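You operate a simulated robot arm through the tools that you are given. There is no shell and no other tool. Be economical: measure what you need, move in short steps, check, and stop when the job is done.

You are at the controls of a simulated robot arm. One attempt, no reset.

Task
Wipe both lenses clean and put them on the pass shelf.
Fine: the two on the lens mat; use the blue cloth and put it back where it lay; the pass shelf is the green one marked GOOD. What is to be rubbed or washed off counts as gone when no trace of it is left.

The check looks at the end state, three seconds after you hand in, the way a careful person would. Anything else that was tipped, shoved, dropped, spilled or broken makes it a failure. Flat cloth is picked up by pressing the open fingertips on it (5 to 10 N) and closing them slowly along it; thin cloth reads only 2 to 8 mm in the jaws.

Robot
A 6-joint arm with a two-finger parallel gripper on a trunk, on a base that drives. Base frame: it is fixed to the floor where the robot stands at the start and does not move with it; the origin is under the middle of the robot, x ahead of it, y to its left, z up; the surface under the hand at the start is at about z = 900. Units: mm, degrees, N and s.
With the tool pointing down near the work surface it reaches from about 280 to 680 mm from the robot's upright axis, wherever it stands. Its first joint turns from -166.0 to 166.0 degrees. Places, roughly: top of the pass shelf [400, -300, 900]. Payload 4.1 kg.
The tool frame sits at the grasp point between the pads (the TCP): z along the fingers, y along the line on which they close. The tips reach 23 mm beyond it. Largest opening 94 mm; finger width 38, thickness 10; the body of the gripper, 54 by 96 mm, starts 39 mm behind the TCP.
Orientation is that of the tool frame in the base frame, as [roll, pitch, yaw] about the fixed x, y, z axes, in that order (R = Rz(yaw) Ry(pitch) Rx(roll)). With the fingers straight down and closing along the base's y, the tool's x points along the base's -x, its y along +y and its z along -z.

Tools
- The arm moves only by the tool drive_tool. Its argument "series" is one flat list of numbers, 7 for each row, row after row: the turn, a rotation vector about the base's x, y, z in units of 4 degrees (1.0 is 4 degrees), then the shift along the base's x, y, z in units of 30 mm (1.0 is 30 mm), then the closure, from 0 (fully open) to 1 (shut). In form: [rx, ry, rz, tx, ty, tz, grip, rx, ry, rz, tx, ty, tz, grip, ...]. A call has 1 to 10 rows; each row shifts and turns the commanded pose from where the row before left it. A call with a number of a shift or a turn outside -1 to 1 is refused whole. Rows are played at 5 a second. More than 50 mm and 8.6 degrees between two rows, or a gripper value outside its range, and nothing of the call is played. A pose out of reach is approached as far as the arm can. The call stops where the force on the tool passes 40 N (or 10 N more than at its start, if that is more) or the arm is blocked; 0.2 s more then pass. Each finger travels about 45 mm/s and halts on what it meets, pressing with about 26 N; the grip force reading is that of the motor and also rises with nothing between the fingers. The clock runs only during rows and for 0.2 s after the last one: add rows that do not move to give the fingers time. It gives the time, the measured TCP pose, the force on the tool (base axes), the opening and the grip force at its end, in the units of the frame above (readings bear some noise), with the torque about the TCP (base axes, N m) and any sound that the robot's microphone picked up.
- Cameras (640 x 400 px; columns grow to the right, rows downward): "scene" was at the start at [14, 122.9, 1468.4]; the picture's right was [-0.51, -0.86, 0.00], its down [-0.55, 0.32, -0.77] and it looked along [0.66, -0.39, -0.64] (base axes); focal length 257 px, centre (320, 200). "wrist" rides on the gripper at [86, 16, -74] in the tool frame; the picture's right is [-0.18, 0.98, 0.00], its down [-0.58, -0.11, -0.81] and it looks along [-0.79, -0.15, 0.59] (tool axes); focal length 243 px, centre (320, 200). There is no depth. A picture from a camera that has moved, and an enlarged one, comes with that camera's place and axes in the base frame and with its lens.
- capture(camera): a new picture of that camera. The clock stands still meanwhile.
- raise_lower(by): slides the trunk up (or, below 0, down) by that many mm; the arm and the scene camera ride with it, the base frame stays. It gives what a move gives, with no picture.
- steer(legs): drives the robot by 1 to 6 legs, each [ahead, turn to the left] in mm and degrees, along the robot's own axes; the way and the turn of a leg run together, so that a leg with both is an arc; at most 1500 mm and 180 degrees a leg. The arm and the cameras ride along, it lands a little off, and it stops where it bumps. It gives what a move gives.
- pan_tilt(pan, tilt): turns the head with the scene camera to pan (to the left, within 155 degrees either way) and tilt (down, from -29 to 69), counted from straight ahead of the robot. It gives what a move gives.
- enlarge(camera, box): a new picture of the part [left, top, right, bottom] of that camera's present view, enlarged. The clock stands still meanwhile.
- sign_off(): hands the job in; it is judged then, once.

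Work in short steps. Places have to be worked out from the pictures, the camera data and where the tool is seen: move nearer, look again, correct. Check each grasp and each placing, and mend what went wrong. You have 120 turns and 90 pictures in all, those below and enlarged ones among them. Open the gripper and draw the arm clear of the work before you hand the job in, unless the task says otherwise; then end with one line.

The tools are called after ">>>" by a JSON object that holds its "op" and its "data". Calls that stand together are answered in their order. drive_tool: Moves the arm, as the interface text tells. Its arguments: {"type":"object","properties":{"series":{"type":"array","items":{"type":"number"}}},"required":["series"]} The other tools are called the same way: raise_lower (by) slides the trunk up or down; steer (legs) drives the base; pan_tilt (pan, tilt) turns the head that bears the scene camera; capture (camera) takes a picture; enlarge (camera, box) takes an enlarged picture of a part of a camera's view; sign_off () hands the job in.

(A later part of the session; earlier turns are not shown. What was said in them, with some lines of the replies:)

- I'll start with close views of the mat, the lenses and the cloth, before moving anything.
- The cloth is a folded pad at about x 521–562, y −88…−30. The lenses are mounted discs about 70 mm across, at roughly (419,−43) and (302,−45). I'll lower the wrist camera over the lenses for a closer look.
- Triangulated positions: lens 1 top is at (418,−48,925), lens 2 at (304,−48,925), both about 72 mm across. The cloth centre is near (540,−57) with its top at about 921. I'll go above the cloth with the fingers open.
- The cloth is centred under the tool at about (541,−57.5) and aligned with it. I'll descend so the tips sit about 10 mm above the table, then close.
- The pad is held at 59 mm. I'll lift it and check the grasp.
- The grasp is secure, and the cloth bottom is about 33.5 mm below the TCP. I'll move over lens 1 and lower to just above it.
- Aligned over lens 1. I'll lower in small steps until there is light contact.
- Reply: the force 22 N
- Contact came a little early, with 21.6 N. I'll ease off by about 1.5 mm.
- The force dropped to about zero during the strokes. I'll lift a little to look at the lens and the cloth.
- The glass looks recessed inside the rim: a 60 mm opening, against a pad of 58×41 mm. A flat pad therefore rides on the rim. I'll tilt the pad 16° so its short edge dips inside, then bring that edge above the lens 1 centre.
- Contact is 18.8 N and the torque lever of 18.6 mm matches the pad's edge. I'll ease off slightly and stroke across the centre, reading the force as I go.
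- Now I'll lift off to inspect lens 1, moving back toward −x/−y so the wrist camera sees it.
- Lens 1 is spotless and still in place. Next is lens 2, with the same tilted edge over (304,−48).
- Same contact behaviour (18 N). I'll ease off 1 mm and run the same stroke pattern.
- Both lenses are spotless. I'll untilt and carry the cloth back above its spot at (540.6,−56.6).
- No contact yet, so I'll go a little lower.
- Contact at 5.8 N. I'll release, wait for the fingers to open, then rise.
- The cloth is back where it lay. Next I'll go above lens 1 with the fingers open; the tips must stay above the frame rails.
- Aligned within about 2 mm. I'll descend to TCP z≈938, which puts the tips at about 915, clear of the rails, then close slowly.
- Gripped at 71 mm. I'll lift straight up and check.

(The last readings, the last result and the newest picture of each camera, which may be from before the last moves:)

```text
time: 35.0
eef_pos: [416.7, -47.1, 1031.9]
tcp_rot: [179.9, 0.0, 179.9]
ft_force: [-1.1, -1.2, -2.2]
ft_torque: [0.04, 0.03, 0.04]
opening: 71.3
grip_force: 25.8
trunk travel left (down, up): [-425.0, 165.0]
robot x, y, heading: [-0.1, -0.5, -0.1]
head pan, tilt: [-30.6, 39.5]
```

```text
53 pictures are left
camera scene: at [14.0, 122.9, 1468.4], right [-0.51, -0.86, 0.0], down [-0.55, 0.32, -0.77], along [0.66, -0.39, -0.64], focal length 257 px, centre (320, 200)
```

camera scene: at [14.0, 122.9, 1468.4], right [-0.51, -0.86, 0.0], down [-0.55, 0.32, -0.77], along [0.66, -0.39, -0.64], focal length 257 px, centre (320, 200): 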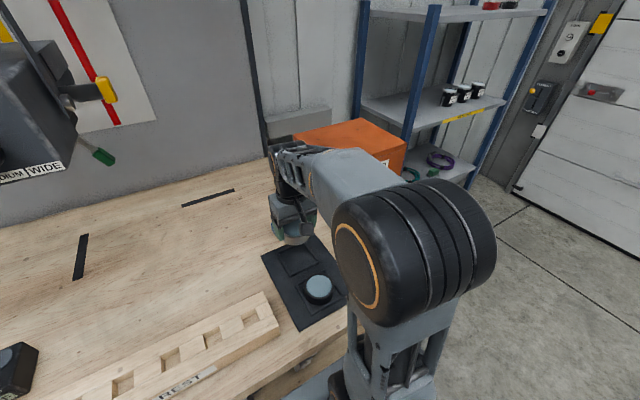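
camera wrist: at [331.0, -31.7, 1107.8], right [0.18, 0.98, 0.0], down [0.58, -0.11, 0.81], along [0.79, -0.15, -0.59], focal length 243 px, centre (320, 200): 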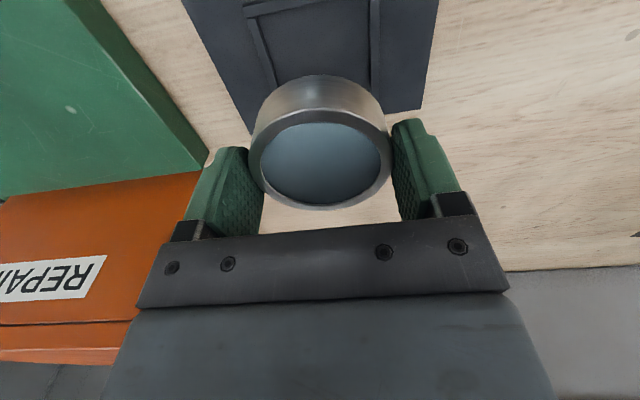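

Lens 1 is secure in the jaws. I'll carry it over the GOOD shelf to about (400,−300).

>>> {"op": "drive_tool", "data": {"series": [0, 0, 0, -0.06, -0.937, 0, 0.8, 0, 0, 0, -0.06, -0.937, 0, 0.8, 0, 0, 0, -0.06, -0.937, 0, 0.8, 0, 0, 0, -0.06, -0.937, 0, 0.8, 0, 0, 0, -0.06, -0.937, 0, 0.8, 0, 0, 0, -0.06, -0.937, 0, 0.8, 0, 0, 0, -0.06, -0.937, 0, 0.8, 0, 0, 0, -0.06, -0.937, 0, 0.8, 0, 0, 0, -0.06, -0.937, 0, 0.8, 0, 0, 0, 0, 0, 0, 0.8]}}

>>> {"op": "capture", "data": {"camera": "wrist"}}

>>> {"op": "capture", "data": {"camera": "scene"}}

```text
time: 37.2
eef_pos: [401.5, -302.3, 1033.5]
tcp_rot: [-180.0, -0.1, -180.0]
ft_force: [0.4, -0.5, -1.7]
ft_torque: [-0.02, 0.03, -0.01]
opening: 71.0
grip_force: 26.0
trunk travel left (down, up): [-425.0, 165.0]
robot x, y, heading: [0.2, 2.9, 0.1]
head pan, tilt: [-30.6, 39.5]
```

```text
52 pictures are left
camera wrist: at [315.8, -286.0, 1108.3], right [0.18, 0.98, 0.0], down [0.58, -0.11, 0.81], along [0.79, -0.15, -0.59], focal length 243 px, centre (320, 200)
```

wrist: 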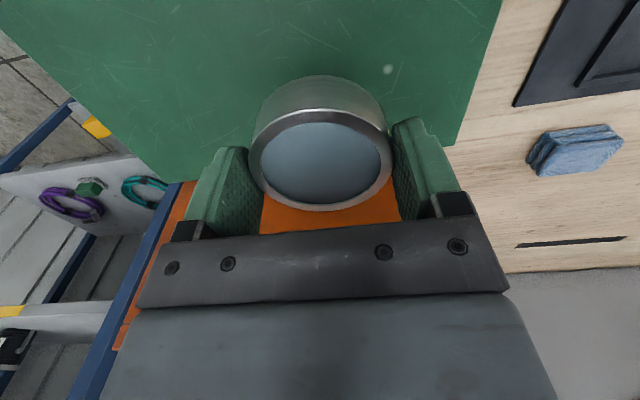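

```text
51 pictures are left
camera scene: at [14.2, 122.4, 1468.5], right [-0.51, -0.86, 0.0], down [-0.55, 0.32, -0.77], along [0.66, -0.39, -0.64], focal length 257 px, centre (320, 200)
```

scene: 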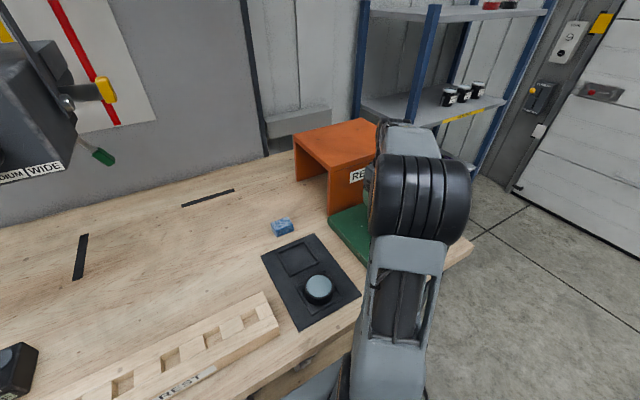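

It's above the shelf with room all round. I'll lower it, fast at first and then gently in steps.

>>> {"op": "drive_tool", "data": {"series": [0, 0, 0, 0, 0, -0.9, 0.8, 0, 0, 0, 0, 0, -0.8, 0.8, 0, 0, 0, 0, 0, 0, 0.8]}}

>>> {"op": "enlarge", "data": {"camera": "wrist", "box": [180, 20, 460, 240]}}

```text
time: 38.0
eef_pos: [403.3, -301.5, 981.0]
tcp_rot: [180.0, 0.0, 180.0]
ft_force: [-0.3, -0.4, -2.1]
ft_torque: [-0.02, 0.0, -0.02]
opening: 71.1
grip_force: 26.3
trunk travel left (down, up): [-425.0, 165.0]
robot x, y, heading: [-1.1, -1.6, -0.1]
head pan, tilt: [-30.6, 39.5]
```

```text
1.82 times, centred on (320, 130) of wrist
camera zoom: at [315.9, -285.4, 1056.0], right [0.18, 0.98, 0.0], down [0.58, -0.11, 0.81], along [0.79, -0.15, -0.59], focal length 441 px, centre (320, 327)
```

zoom: 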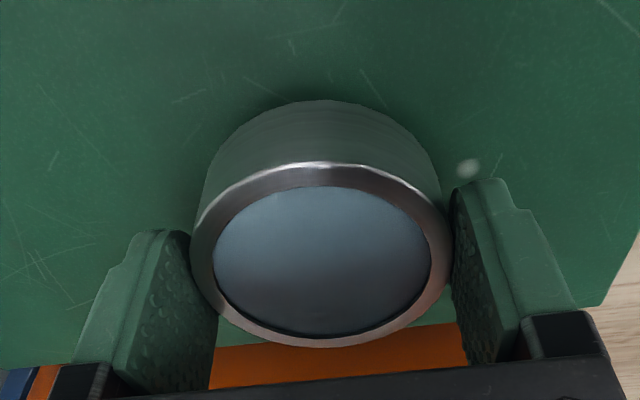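

>>> {"op": "drive_tool", "data": {"series": [0, 0, 0, 0, 0, -0.13, 0.8, 0, 0, 0, 0, 0, -0.13, 0.8, 0, 0, 0, 0, 0, 0, 0.8]}}

```text
time: 38.8
eef_pos: [403.0, -300.9, 972.7]
tcp_rot: [180.0, 0.0, -180.0]
ft_force: [0.1, -0.7, -1.9]
ft_torque: [0.04, 0.04, 0.01]
opening: 70.8
grip_force: 26.2
trunk travel left (down, up): [-425.0, 165.0]
robot x, y, heading: [-3.4, 0.3, 0.5]
head pan, tilt: [-30.6, 39.5]
```

>>> {"op": "drive_tool", "data": {"series": [0, 0, 0, 0, 0, -0.1, 0.8, 0, 0, 0, 0, 0, -0.07, 0.8, 0, 0, 0, 0, 0, 0, 0.8]}}

```text
time: 39.6
eef_pos: [401.8, -301.2, 967.6]
tcp_rot: [179.9, -0.1, 180.0]
ft_force: [-1.2, 0.0, -1.8]
ft_torque: [0.03, 0.03, 0.01]
opening: 70.8
grip_force: 26.3
trunk travel left (down, up): [-425.0, 165.0]
robot x, y, heading: [-1.4, -0.5, 0.0]
head pan, tilt: [-30.6, 39.5]
```

>>> {"op": "drive_tool", "data": {"series": [0, 0, 0, 0, 0, -0.1, 0.8, 0, 0, 0, 0, 0, -0.07, 0.8, 0, 0, 0, 0, 0, 0, 0.8]}}

>>> {"op": "capture", "data": {"camera": "wrist"}}

```text
time: 40.4
eef_pos: [401.4, -301.1, 964.9]
tcp_rot: [-179.9, 0.2, 180.0]
ft_force: [2.2, -1.6, 11.4]
ft_torque: [0.24, 0.3, -0.02]
opening: 71.2
grip_force: 26.3
trunk travel left (down, up): [-425.0, 165.0]
robot x, y, heading: [3.8, 1.5, 0.2]
head pan, tilt: [-30.6, 39.5]
```

```text
49 pictures are left
camera wrist: at [314.7, -284.9, 1039.6], right [0.18, 0.98, 0.0], down [0.58, -0.11, 0.81], along [0.79, -0.15, -0.59], focal length 243 px, centre (320, 200)
```

wrist: 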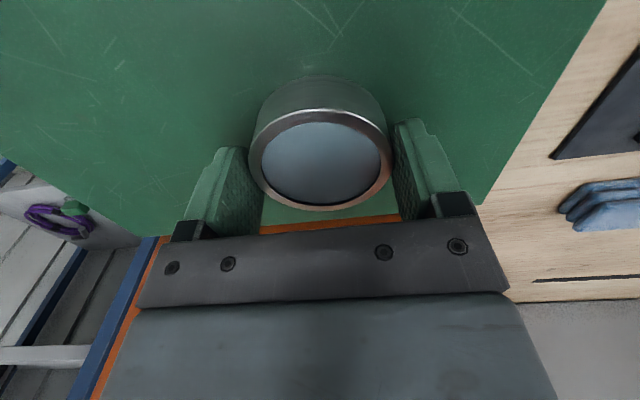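

It's resting on the shelf (11 N). I'll ease off 1 mm, open the fingers and rise.

>>> {"op": "drive_tool", "data": {"series": [0, 0, 0, 0, 0, 0.04, 0.8, 0, 0, 0, 0, 0, 0, 0.3, 0, 0, 0, 0, 0, 0, 0, 0, 0, 0, 0, 0, 0, 0, 0, 0, 0, 0, 0, 0.5, 0, 0, 0, 0, 0, 0, 1, 0, 0, 0, 0, 0, 0, 1, 0, 0, 0, 0, 0, 0, 0.5, 0, 0, 0, 0, 0, 0, 0, 0]}}

>>> {"op": "capture", "data": {"camera": "wrist"}}

```text
time: 42.4
eef_pos: [400.6, -299.0, 1054.6]
tcp_rot: [-180.0, 0.0, -180.0]
ft_force: [0.6, 0.1, 0.4]
ft_torque: [0.0, 0.0, 0.01]
opening: 94.1
grip_force: 0.2
trunk travel left (down, up): [-425.0, 165.0]
robot x, y, heading: [-0.3, -2.9, -0.2]
head pan, tilt: [-30.6, 39.5]
```

```text
48 pictures are left
camera wrist: at [314.7, -284.7, 1129.5], right [0.18, 0.98, 0.0], down [0.58, -0.11, 0.81], along [0.79, -0.15, -0.59], focal length 243 px, centre (320, 200)
```

wrist: 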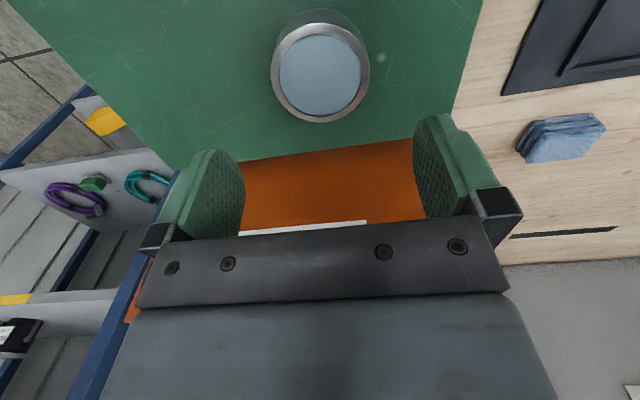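

Lens 1 stands cleanly on the shelf. Now I'll go above lens 2.

>>> {"op": "drive_tool", "data": {"series": [0, 0, 0, -0.358, 0.93, 0, 0, 0, 0, 0, -0.358, 0.93, 0, 0, 0, 0, 0, -0.358, 0.93, 0, 0, 0, 0, 0, -0.358, 0.93, 0, 0, 0, 0, 0, -0.358, 0.93, 0, 0, 0, 0, 0, -0.358, 0.93, 0, 0, 0, 0, 0, -0.358, 0.93, 0, 0, 0, 0, 0, -0.358, 0.93, 0, 0, 0, 0, 0, -0.358, 0.93, 0, 0]}}

>>> {"op": "drive_tool", "data": {"series": [0, 0, 0, 0, 0, -0.9, 0, 0, 0, 0, 0, 0, -0.9, 0, 0, 0, 0, 0, 0, -0.6, 0, 0, 0, 0, 0, 0, 0, 0]}}

>>> {"op": "capture", "data": {"camera": "wrist"}}

>>> {"op": "enlarge", "data": {"camera": "scene", "box": [270, 230, 370, 330]}}

```text
time: 44.4
eef_pos: [304.2, -48.2, 1054.9]
tcp_rot: [-180.0, 0.0, -180.0]
ft_force: [0.6, 0.1, -0.3]
ft_torque: [0.02, -0.01, 0.01]
opening: 93.9
grip_force: 0.1
trunk travel left (down, up): [-425.0, 165.0]
robot x, y, heading: [-1.2, 2.1, -0.0]
head pan, tilt: [-30.6, 39.5]
```

```text
time: 45.4
eef_pos: [304.7, -49.0, 983.0]
tcp_rot: [-180.0, 0.1, 180.0]
ft_force: [-0.4, -0.6, 0.8]
ft_torque: [0.03, 0.01, 0.0]
opening: 93.9
grip_force: 0.0
trunk travel left (down, up): [-425.0, 165.0]
robot x, y, heading: [1.9, 2.2, -0.2]
head pan, tilt: [-30.6, 39.5]
```

```text
47 pictures are left
camera wrist: at [218.4, -34.0, 1057.1], right [0.18, 0.98, 0.0], down [0.58, -0.11, 0.81], along [0.79, -0.15, -0.59], focal length 243 px, centre (320, 200)
```

wrist: 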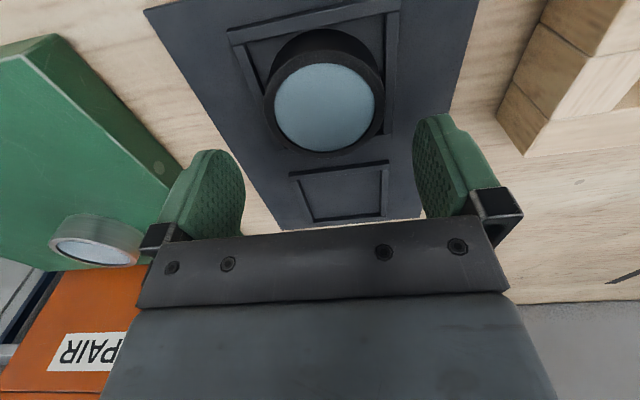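

```text
4.00 times, centred on (320, 280) of scene
camera zoom: at [14.0, 122.8, 1468.4], right [-0.51, -0.86, 0.0], down [-0.55, 0.32, -0.77], along [0.66, -0.39, -0.64], focal length 1027 px, centre (320, -120)
```

zoom: 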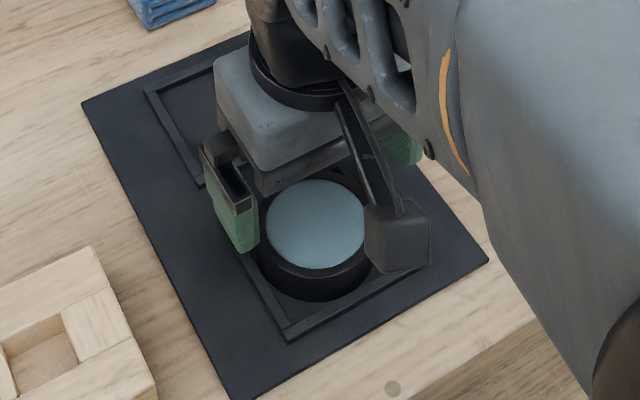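

Same alignment as for lens 1. I'll descend and grip the same way.

>>> {"op": "drive_tool", "data": {"series": [0, 0, 0, -0.03, 0.05, -0.7, 0, 0, 0, 0, 0, 0, -0.5, 0, 0, 0, 0, 0, 0, -0.28, 0, 0, 0, 0, 0, 0, 0, 0.15, 0, 0, 0, 0, 0, 0, 0.25, 0, 0, 0, 0, 0, 0, 0.35, 0, 0, 0, 0, 0, 0, 0.5, 0, 0, 0, 0, 0, 0, 0.8, 0, 0, 0, 0, 0, 0, 0.8]}}

>>> {"op": "drive_tool", "data": {"series": [0, 0, 0, 0, 0, 0.3, 0.8, 0, 0, 0, 0, 0, 0.8, 0.8, 0, 0, 0, 0, 0, 1, 0.8, 0, 0, 0, 0, 0, 1, 0.8, 0, 0, 0, 0, 0, 0, 0.8]}}

>>> {"op": "capture", "data": {"camera": "wrist"}}

```text
time: 47.4
eef_pos: [304.8, -48.0, 938.3]
tcp_rot: [-180.0, 0.0, -180.0]
ft_force: [0.3, 0.5, -0.1]
ft_torque: [0.02, 0.0, 0.01]
opening: 71.0
grip_force: 25.7
trunk travel left (down, up): [-425.0, 165.0]
robot x, y, heading: [1.8, -0.6, 0.0]
head pan, tilt: [-30.6, 39.5]
```

```text
time: 48.6
eef_pos: [303.8, -47.5, 1032.7]
tcp_rot: [179.9, 0.0, 179.9]
ft_force: [-0.9, -0.7, -1.7]
ft_torque: [-0.02, 0.0, -0.03]
opening: 71.1
grip_force: 26.1
trunk travel left (down, up): [-425.0, 165.0]
robot x, y, heading: [1.7, -1.4, -0.1]
head pan, tilt: [-30.6, 39.5]
```

```text
45 pictures are left
camera wrist: at [217.3, -32.1, 1106.7], right [0.18, 0.98, 0.0], down [0.58, -0.11, 0.81], along [0.79, -0.15, -0.59], focal length 243 px, centre (320, 200)
```

wrist: 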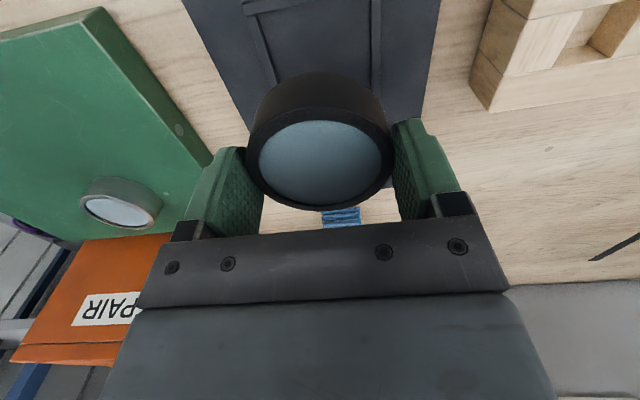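

Lens 2 is lifted. I'll carry it to (301,−300), 100 mm in front of lens 1, and lower it.

>>> {"op": "drive_tool", "data": {"series": [0, 0, 0, 0, -0.935, 0, 0.8, 0, 0, 0, 0, -0.935, 0, 0.8, 0, 0, 0, 0, -0.935, 0, 0.8, 0, 0, 0, 0, -0.935, 0, 0.8, 0, 0, 0, 0, -0.935, 0, 0.8, 0, 0, 0, 0, -0.935, 0, 0.8, 0, 0, 0, 0, -0.935, 0, 0.8, 0, 0, 0, 0, -0.935, 0, 0.8, 0, 0, 0, 0, -0.935, 0, 0.8, 0, 0, 0, 0, 0, 0, 0.8]}}

>>> {"op": "drive_tool", "data": {"series": [0, 0, 0, 0, 0, -0.9, 0.8, 0, 0, 0, 0, 0, -0.85, 0.8, 0, 0, 0, 0, 0, 0, 0.8]}}

>>> {"op": "capture", "data": {"camera": "wrist"}}

>>> {"op": "capture", "data": {"camera": "scene"}}

```text
time: 50.8
eef_pos: [303.6, -301.7, 1031.9]
tcp_rot: [180.0, 0.1, 180.0]
ft_force: [-0.4, -0.9, -2.4]
ft_torque: [0.01, 0.03, -0.01]
opening: 71.0
grip_force: 26.0
trunk travel left (down, up): [-425.0, 165.0]
robot x, y, heading: [1.4, -0.5, -0.1]
head pan, tilt: [-30.6, 39.5]
```

```text
time: 51.6
eef_pos: [303.7, -301.8, 978.3]
tcp_rot: [-180.0, 0.0, 179.9]
ft_force: [1.0, 0.3, -2.1]
ft_torque: [0.03, 0.03, 0.02]
opening: 71.1
grip_force: 25.9
trunk travel left (down, up): [-425.0, 165.0]
robot x, y, heading: [-1.8, -1.4, 0.1]
head pan, tilt: [-30.6, 39.5]
```

```text
44 pictures are left
camera wrist: at [217.4, -285.2, 1053.3], right [0.18, 0.98, 0.0], down [0.58, -0.11, 0.81], along [0.79, -0.15, -0.59], focal length 243 px, centre (320, 200)
```

wrist: 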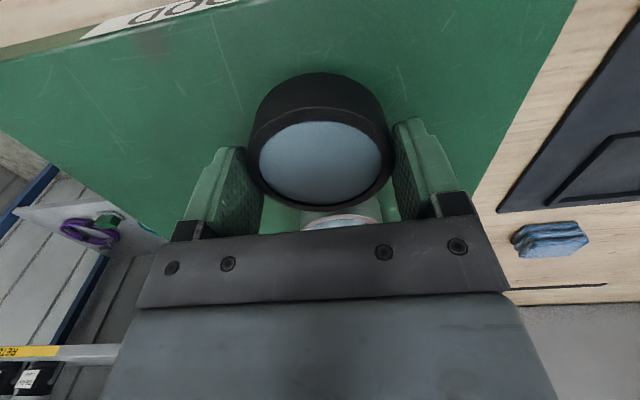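

```text
43 pictures are left
camera scene: at [14.2, 122.6, 1468.5], right [-0.51, -0.86, 0.0], down [-0.55, 0.32, -0.77], along [0.66, -0.39, -0.64], focal length 257 px, centre (320, 200)
```

scene: 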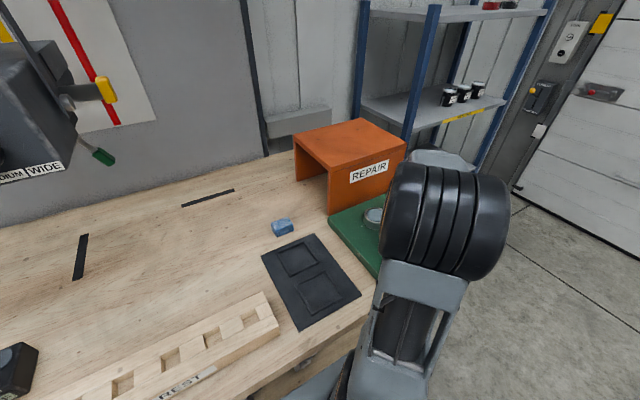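

Well inside the shelf and clear of lens 1. Previous contact came at a commanded z of about 962.5, so I'll lower toward that gently.

>>> {"op": "drive_tool", "data": {"series": [0, 0, 0, 0, 0, -0.2, 0.8, 0, 0, 0, 0, 0, -0.17, 0.8, 0, 0, 0, 0, 0, -0.1, 0.8, 0, 0, 0, 0, 0, 0, 0.8]}}

```text
time: 52.6
eef_pos: [304.0, -301.9, 964.6]
tcp_rot: [179.9, 0.0, 179.9]
ft_force: [0.4, 0.2, -2.6]
ft_torque: [-0.02, -0.04, 0.01]
opening: 71.0
grip_force: 26.1
trunk travel left (down, up): [-425.0, 165.0]
robot x, y, heading: [-1.6, -0.7, 0.2]
head pan, tilt: [-30.6, 39.5]
```

>>> {"op": "drive_tool", "data": {"series": [0, 0, 0, 0, 0, -0.05, 0.8, 0, 0, 0, 0, 0, 0, 0.8]}}

```text
time: 53.2
eef_pos: [304.5, -300.5, 962.6]
tcp_rot: [179.9, 0.0, 180.0]
ft_force: [0.1, 0.4, -1.8]
ft_torque: [0.01, 0.02, -0.04]
opening: 71.2
grip_force: 26.0
trunk travel left (down, up): [-425.0, 165.0]
robot x, y, heading: [-1.3, 2.6, -0.0]
head pan, tilt: [-30.6, 39.5]
```

>>> {"op": "drive_tool", "data": {"series": [0, 0, 0, 0, 0, -0.06, 0.8, 0, 0, 0, 0, 0, 0, 0.8]}}

```text
time: 53.8
eef_pos: [303.8, -300.6, 961.8]
tcp_rot: [-179.8, 0.0, -180.0]
ft_force: [0.4, 1.0, 14.0]
ft_torque: [0.24, 0.13, 0.02]
opening: 71.2
grip_force: 25.7
trunk travel left (down, up): [-425.0, 165.0]
robot x, y, heading: [1.4, -1.2, -0.2]
head pan, tilt: [-30.6, 39.5]
```

It's down on the shelf. I'll ease off, release and rise.

>>> {"op": "drive_tool", "data": {"series": [0, 0, 0, 0, 0, 0.05, 0.8, 0, 0, 0, 0, 0, 0, 0.3, 0, 0, 0, 0, 0, 0, 0, 0, 0, 0, 0, 0, 0, 0, 0, 0, 0, 0, 0, 0.5, 0, 0, 0, 0, 0, 0, 1, 0, 0, 0, 0, 0, 0, 1, 0, 0, 0, 0, 0, 0, 1, 0, 0, 0, 0, 0, 0, 1, 0]}}

>>> {"op": "drive_tool", "data": {"series": [0, 0, 0, 0.3, 0.95, 0.5, 0, 0, 0, 0, 0.3, 0.95, 0.5, 0, 0, 0, 0, 0.3, 0.95, 0.5, 0, 0, 0, 0, 0.3, 0.95, 0.5, 0, 0, 0, 0, 0.3, 0.95, 0.3, 0, 0, 0, 0, 0.3, 0.95, 0, 0, 0, 0, 0, 0.3, 0.95, 0, 0, 0, 0, 0, 0.3, 0.95, 0, 0, 0, 0, 0, 0.3, 0.95, 0, 0]}}

>>> {"op": "capture", "data": {"camera": "scene"}}

```text
time: 55.8
eef_pos: [304.4, -301.5, 1097.1]
tcp_rot: [180.0, 0.0, -180.0]
ft_force: [0.3, -0.2, -0.5]
ft_torque: [-0.01, -0.02, 0.0]
opening: 93.7
grip_force: 0.1
trunk travel left (down, up): [-425.0, 165.0]
robot x, y, heading: [2.4, 1.4, 0.1]
head pan, tilt: [-30.6, 39.5]
```

```text
time: 57.8
eef_pos: [384.4, -43.5, 1167.0]
tcp_rot: [-179.9, 0.0, 179.8]
ft_force: [-0.3, 0.0, 0.2]
ft_torque: [0.03, -0.01, -0.01]
opening: 93.8
grip_force: 0.0
trunk travel left (down, up): [-425.0, 165.0]
robot x, y, heading: [-0.9, 0.1, -0.0]
head pan, tilt: [-30.6, 39.5]
```

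```text
42 pictures are left
camera scene: at [14.0, 123.0, 1468.4], right [-0.51, -0.86, 0.0], down [-0.55, 0.32, -0.77], along [0.66, -0.39, -0.64], focal length 257 px, centre (320, 200)
```

scene: 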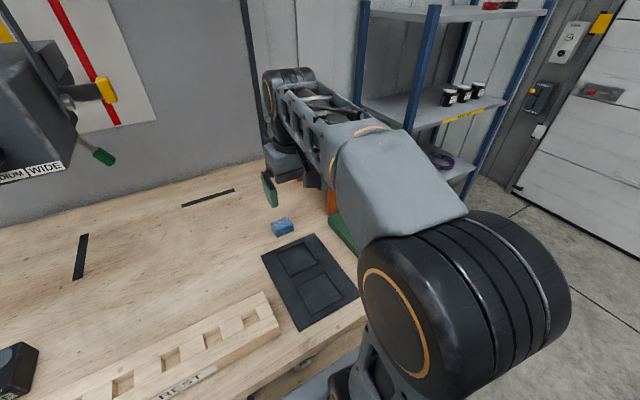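

The arm hides the shelf, so I'll swing it farther left and check the final state.

>>> {"op": "drive_tool", "data": {"series": [0, 0, 0, 0, 1, 0.3, 0, 0, 0, 0, 0, 1, 0.3, 0, 0, 0, 0, 0, 1, 0.3, 0, 0, 0, 0, 0, 1, 0.3, 0, 0, 0, 0, 0, 1, 0.3, 0, 0, 0, 0, 0, 1, 0, 0, 0, 0, 0, 0, 1, 0, 0, 0, 0, 0, 0, 1, 0, 0, 0, 0, 0, 0, 1, 0, 0]}}

>>> {"op": "enlarge", "data": {"camera": "scene", "box": [240, 150, 500, 320]}}

```text
time: 59.8
eef_pos: [384.9, 225.9, 1212.4]
tcp_rot: [180.0, 0.1, 180.0]
ft_force: [-0.1, 0.0, -0.4]
ft_torque: [-0.01, 0.01, 0.0]
opening: 94.0
grip_force: 0.0
trunk travel left (down, up): [-425.0, 165.0]
robot x, y, heading: [0.5, -0.9, -0.1]
head pan, tilt: [-30.6, 39.5]
```

```text
2.35 times, centred on (370, 235) of scene
camera zoom: at [14.0, 123.2, 1468.4], right [-0.51, -0.86, 0.0], down [-0.55, 0.32, -0.77], along [0.66, -0.39, -0.64], focal length 604 px, centre (202, 118)
```

zoom: 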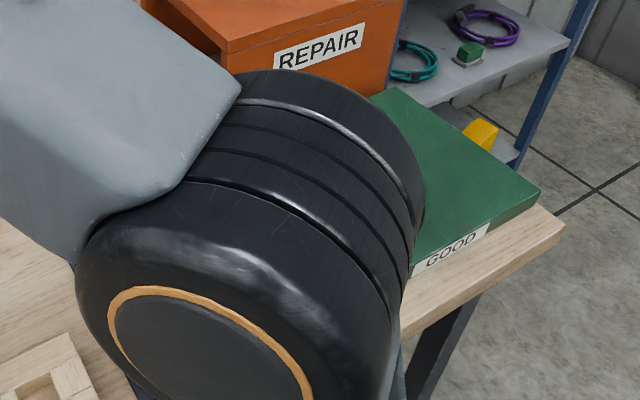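

>>> {"op": "drive_tool", "data": {"series": [0, 0, 0, -0.6, 1, 0.3, 0, 0, 0, 0, -0.6, 1, 0.3, 0, 0, 0, 0, -0.6, 1, 0.3, 0, 0, 0, 0, -0.6, 1, 0.3, 0, 0, 0, 0, -0.6, 1, 0.3, 0, 0, 0, 0, -0.6, 1, 0, 0]}}

>>> {"op": "enlarge", "data": {"camera": "scene", "box": [240, 150, 500, 320]}}

```text
time: 61.2
eef_pos: [276.6, 406.4, 1258.6]
tcp_rot: [-180.0, 0.0, 180.0]
ft_force: [-0.2, 0.6, 0.9]
ft_torque: [0.0, -0.02, 0.03]
opening: 94.0
grip_force: 0.0
trunk travel left (down, up): [-425.0, 165.0]
robot x, y, heading: [-3.7, 4.3, 0.2]
head pan, tilt: [-30.6, 39.5]
```

```text
2.35 times, centred on (370, 235) of scene
camera zoom: at [13.9, 123.3, 1468.4], right [-0.51, -0.86, 0.0], down [-0.55, 0.32, -0.77], along [0.66, -0.39, -0.64], focal length 604 px, centre (202, 118)
```

zoom: 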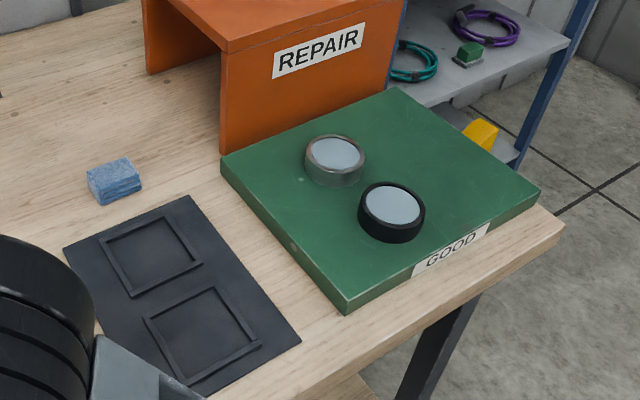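

One last close look at the glass on both lenses and at the cloth.

>>> {"op": "enlarge", "data": {"camera": "scene", "box": [355, 195, 430, 260]}}

>>> {"op": "capture", "data": {"camera": "scene"}}

```text
6.15 times, centred on (392, 228) of scene
camera zoom: at [13.9, 123.3, 1468.4], right [-0.51, -0.86, 0.0], down [-0.55, 0.32, -0.77], along [0.66, -0.39, -0.64], focal length 1580 px, centre (-126, 31)
```

zoom: 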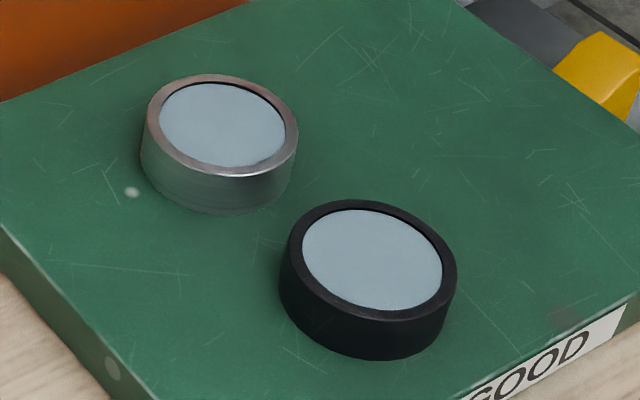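

```text
38 pictures are left
camera scene: at [13.9, 123.3, 1468.4], right [-0.51, -0.86, 0.0], down [-0.55, 0.32, -0.77], along [0.66, -0.39, -0.64], focal length 257 px, centre (320, 200)
```

scene: 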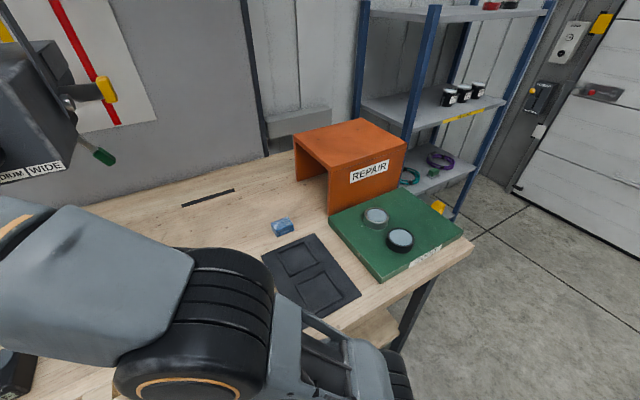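

Both lenses are clean and upright on the GOOD shelf, the cloth is back in its place, and the arm is clear with the gripper open. Handing in.

>>> {"op": "sign_off", "data": {}}

```text
The job is handed in.
```

I wiped both lenses clean and stood them on the green GOOD shelf; the blue cloth is back where it lay, and I handed the job in with the arm clear and the gripper open.
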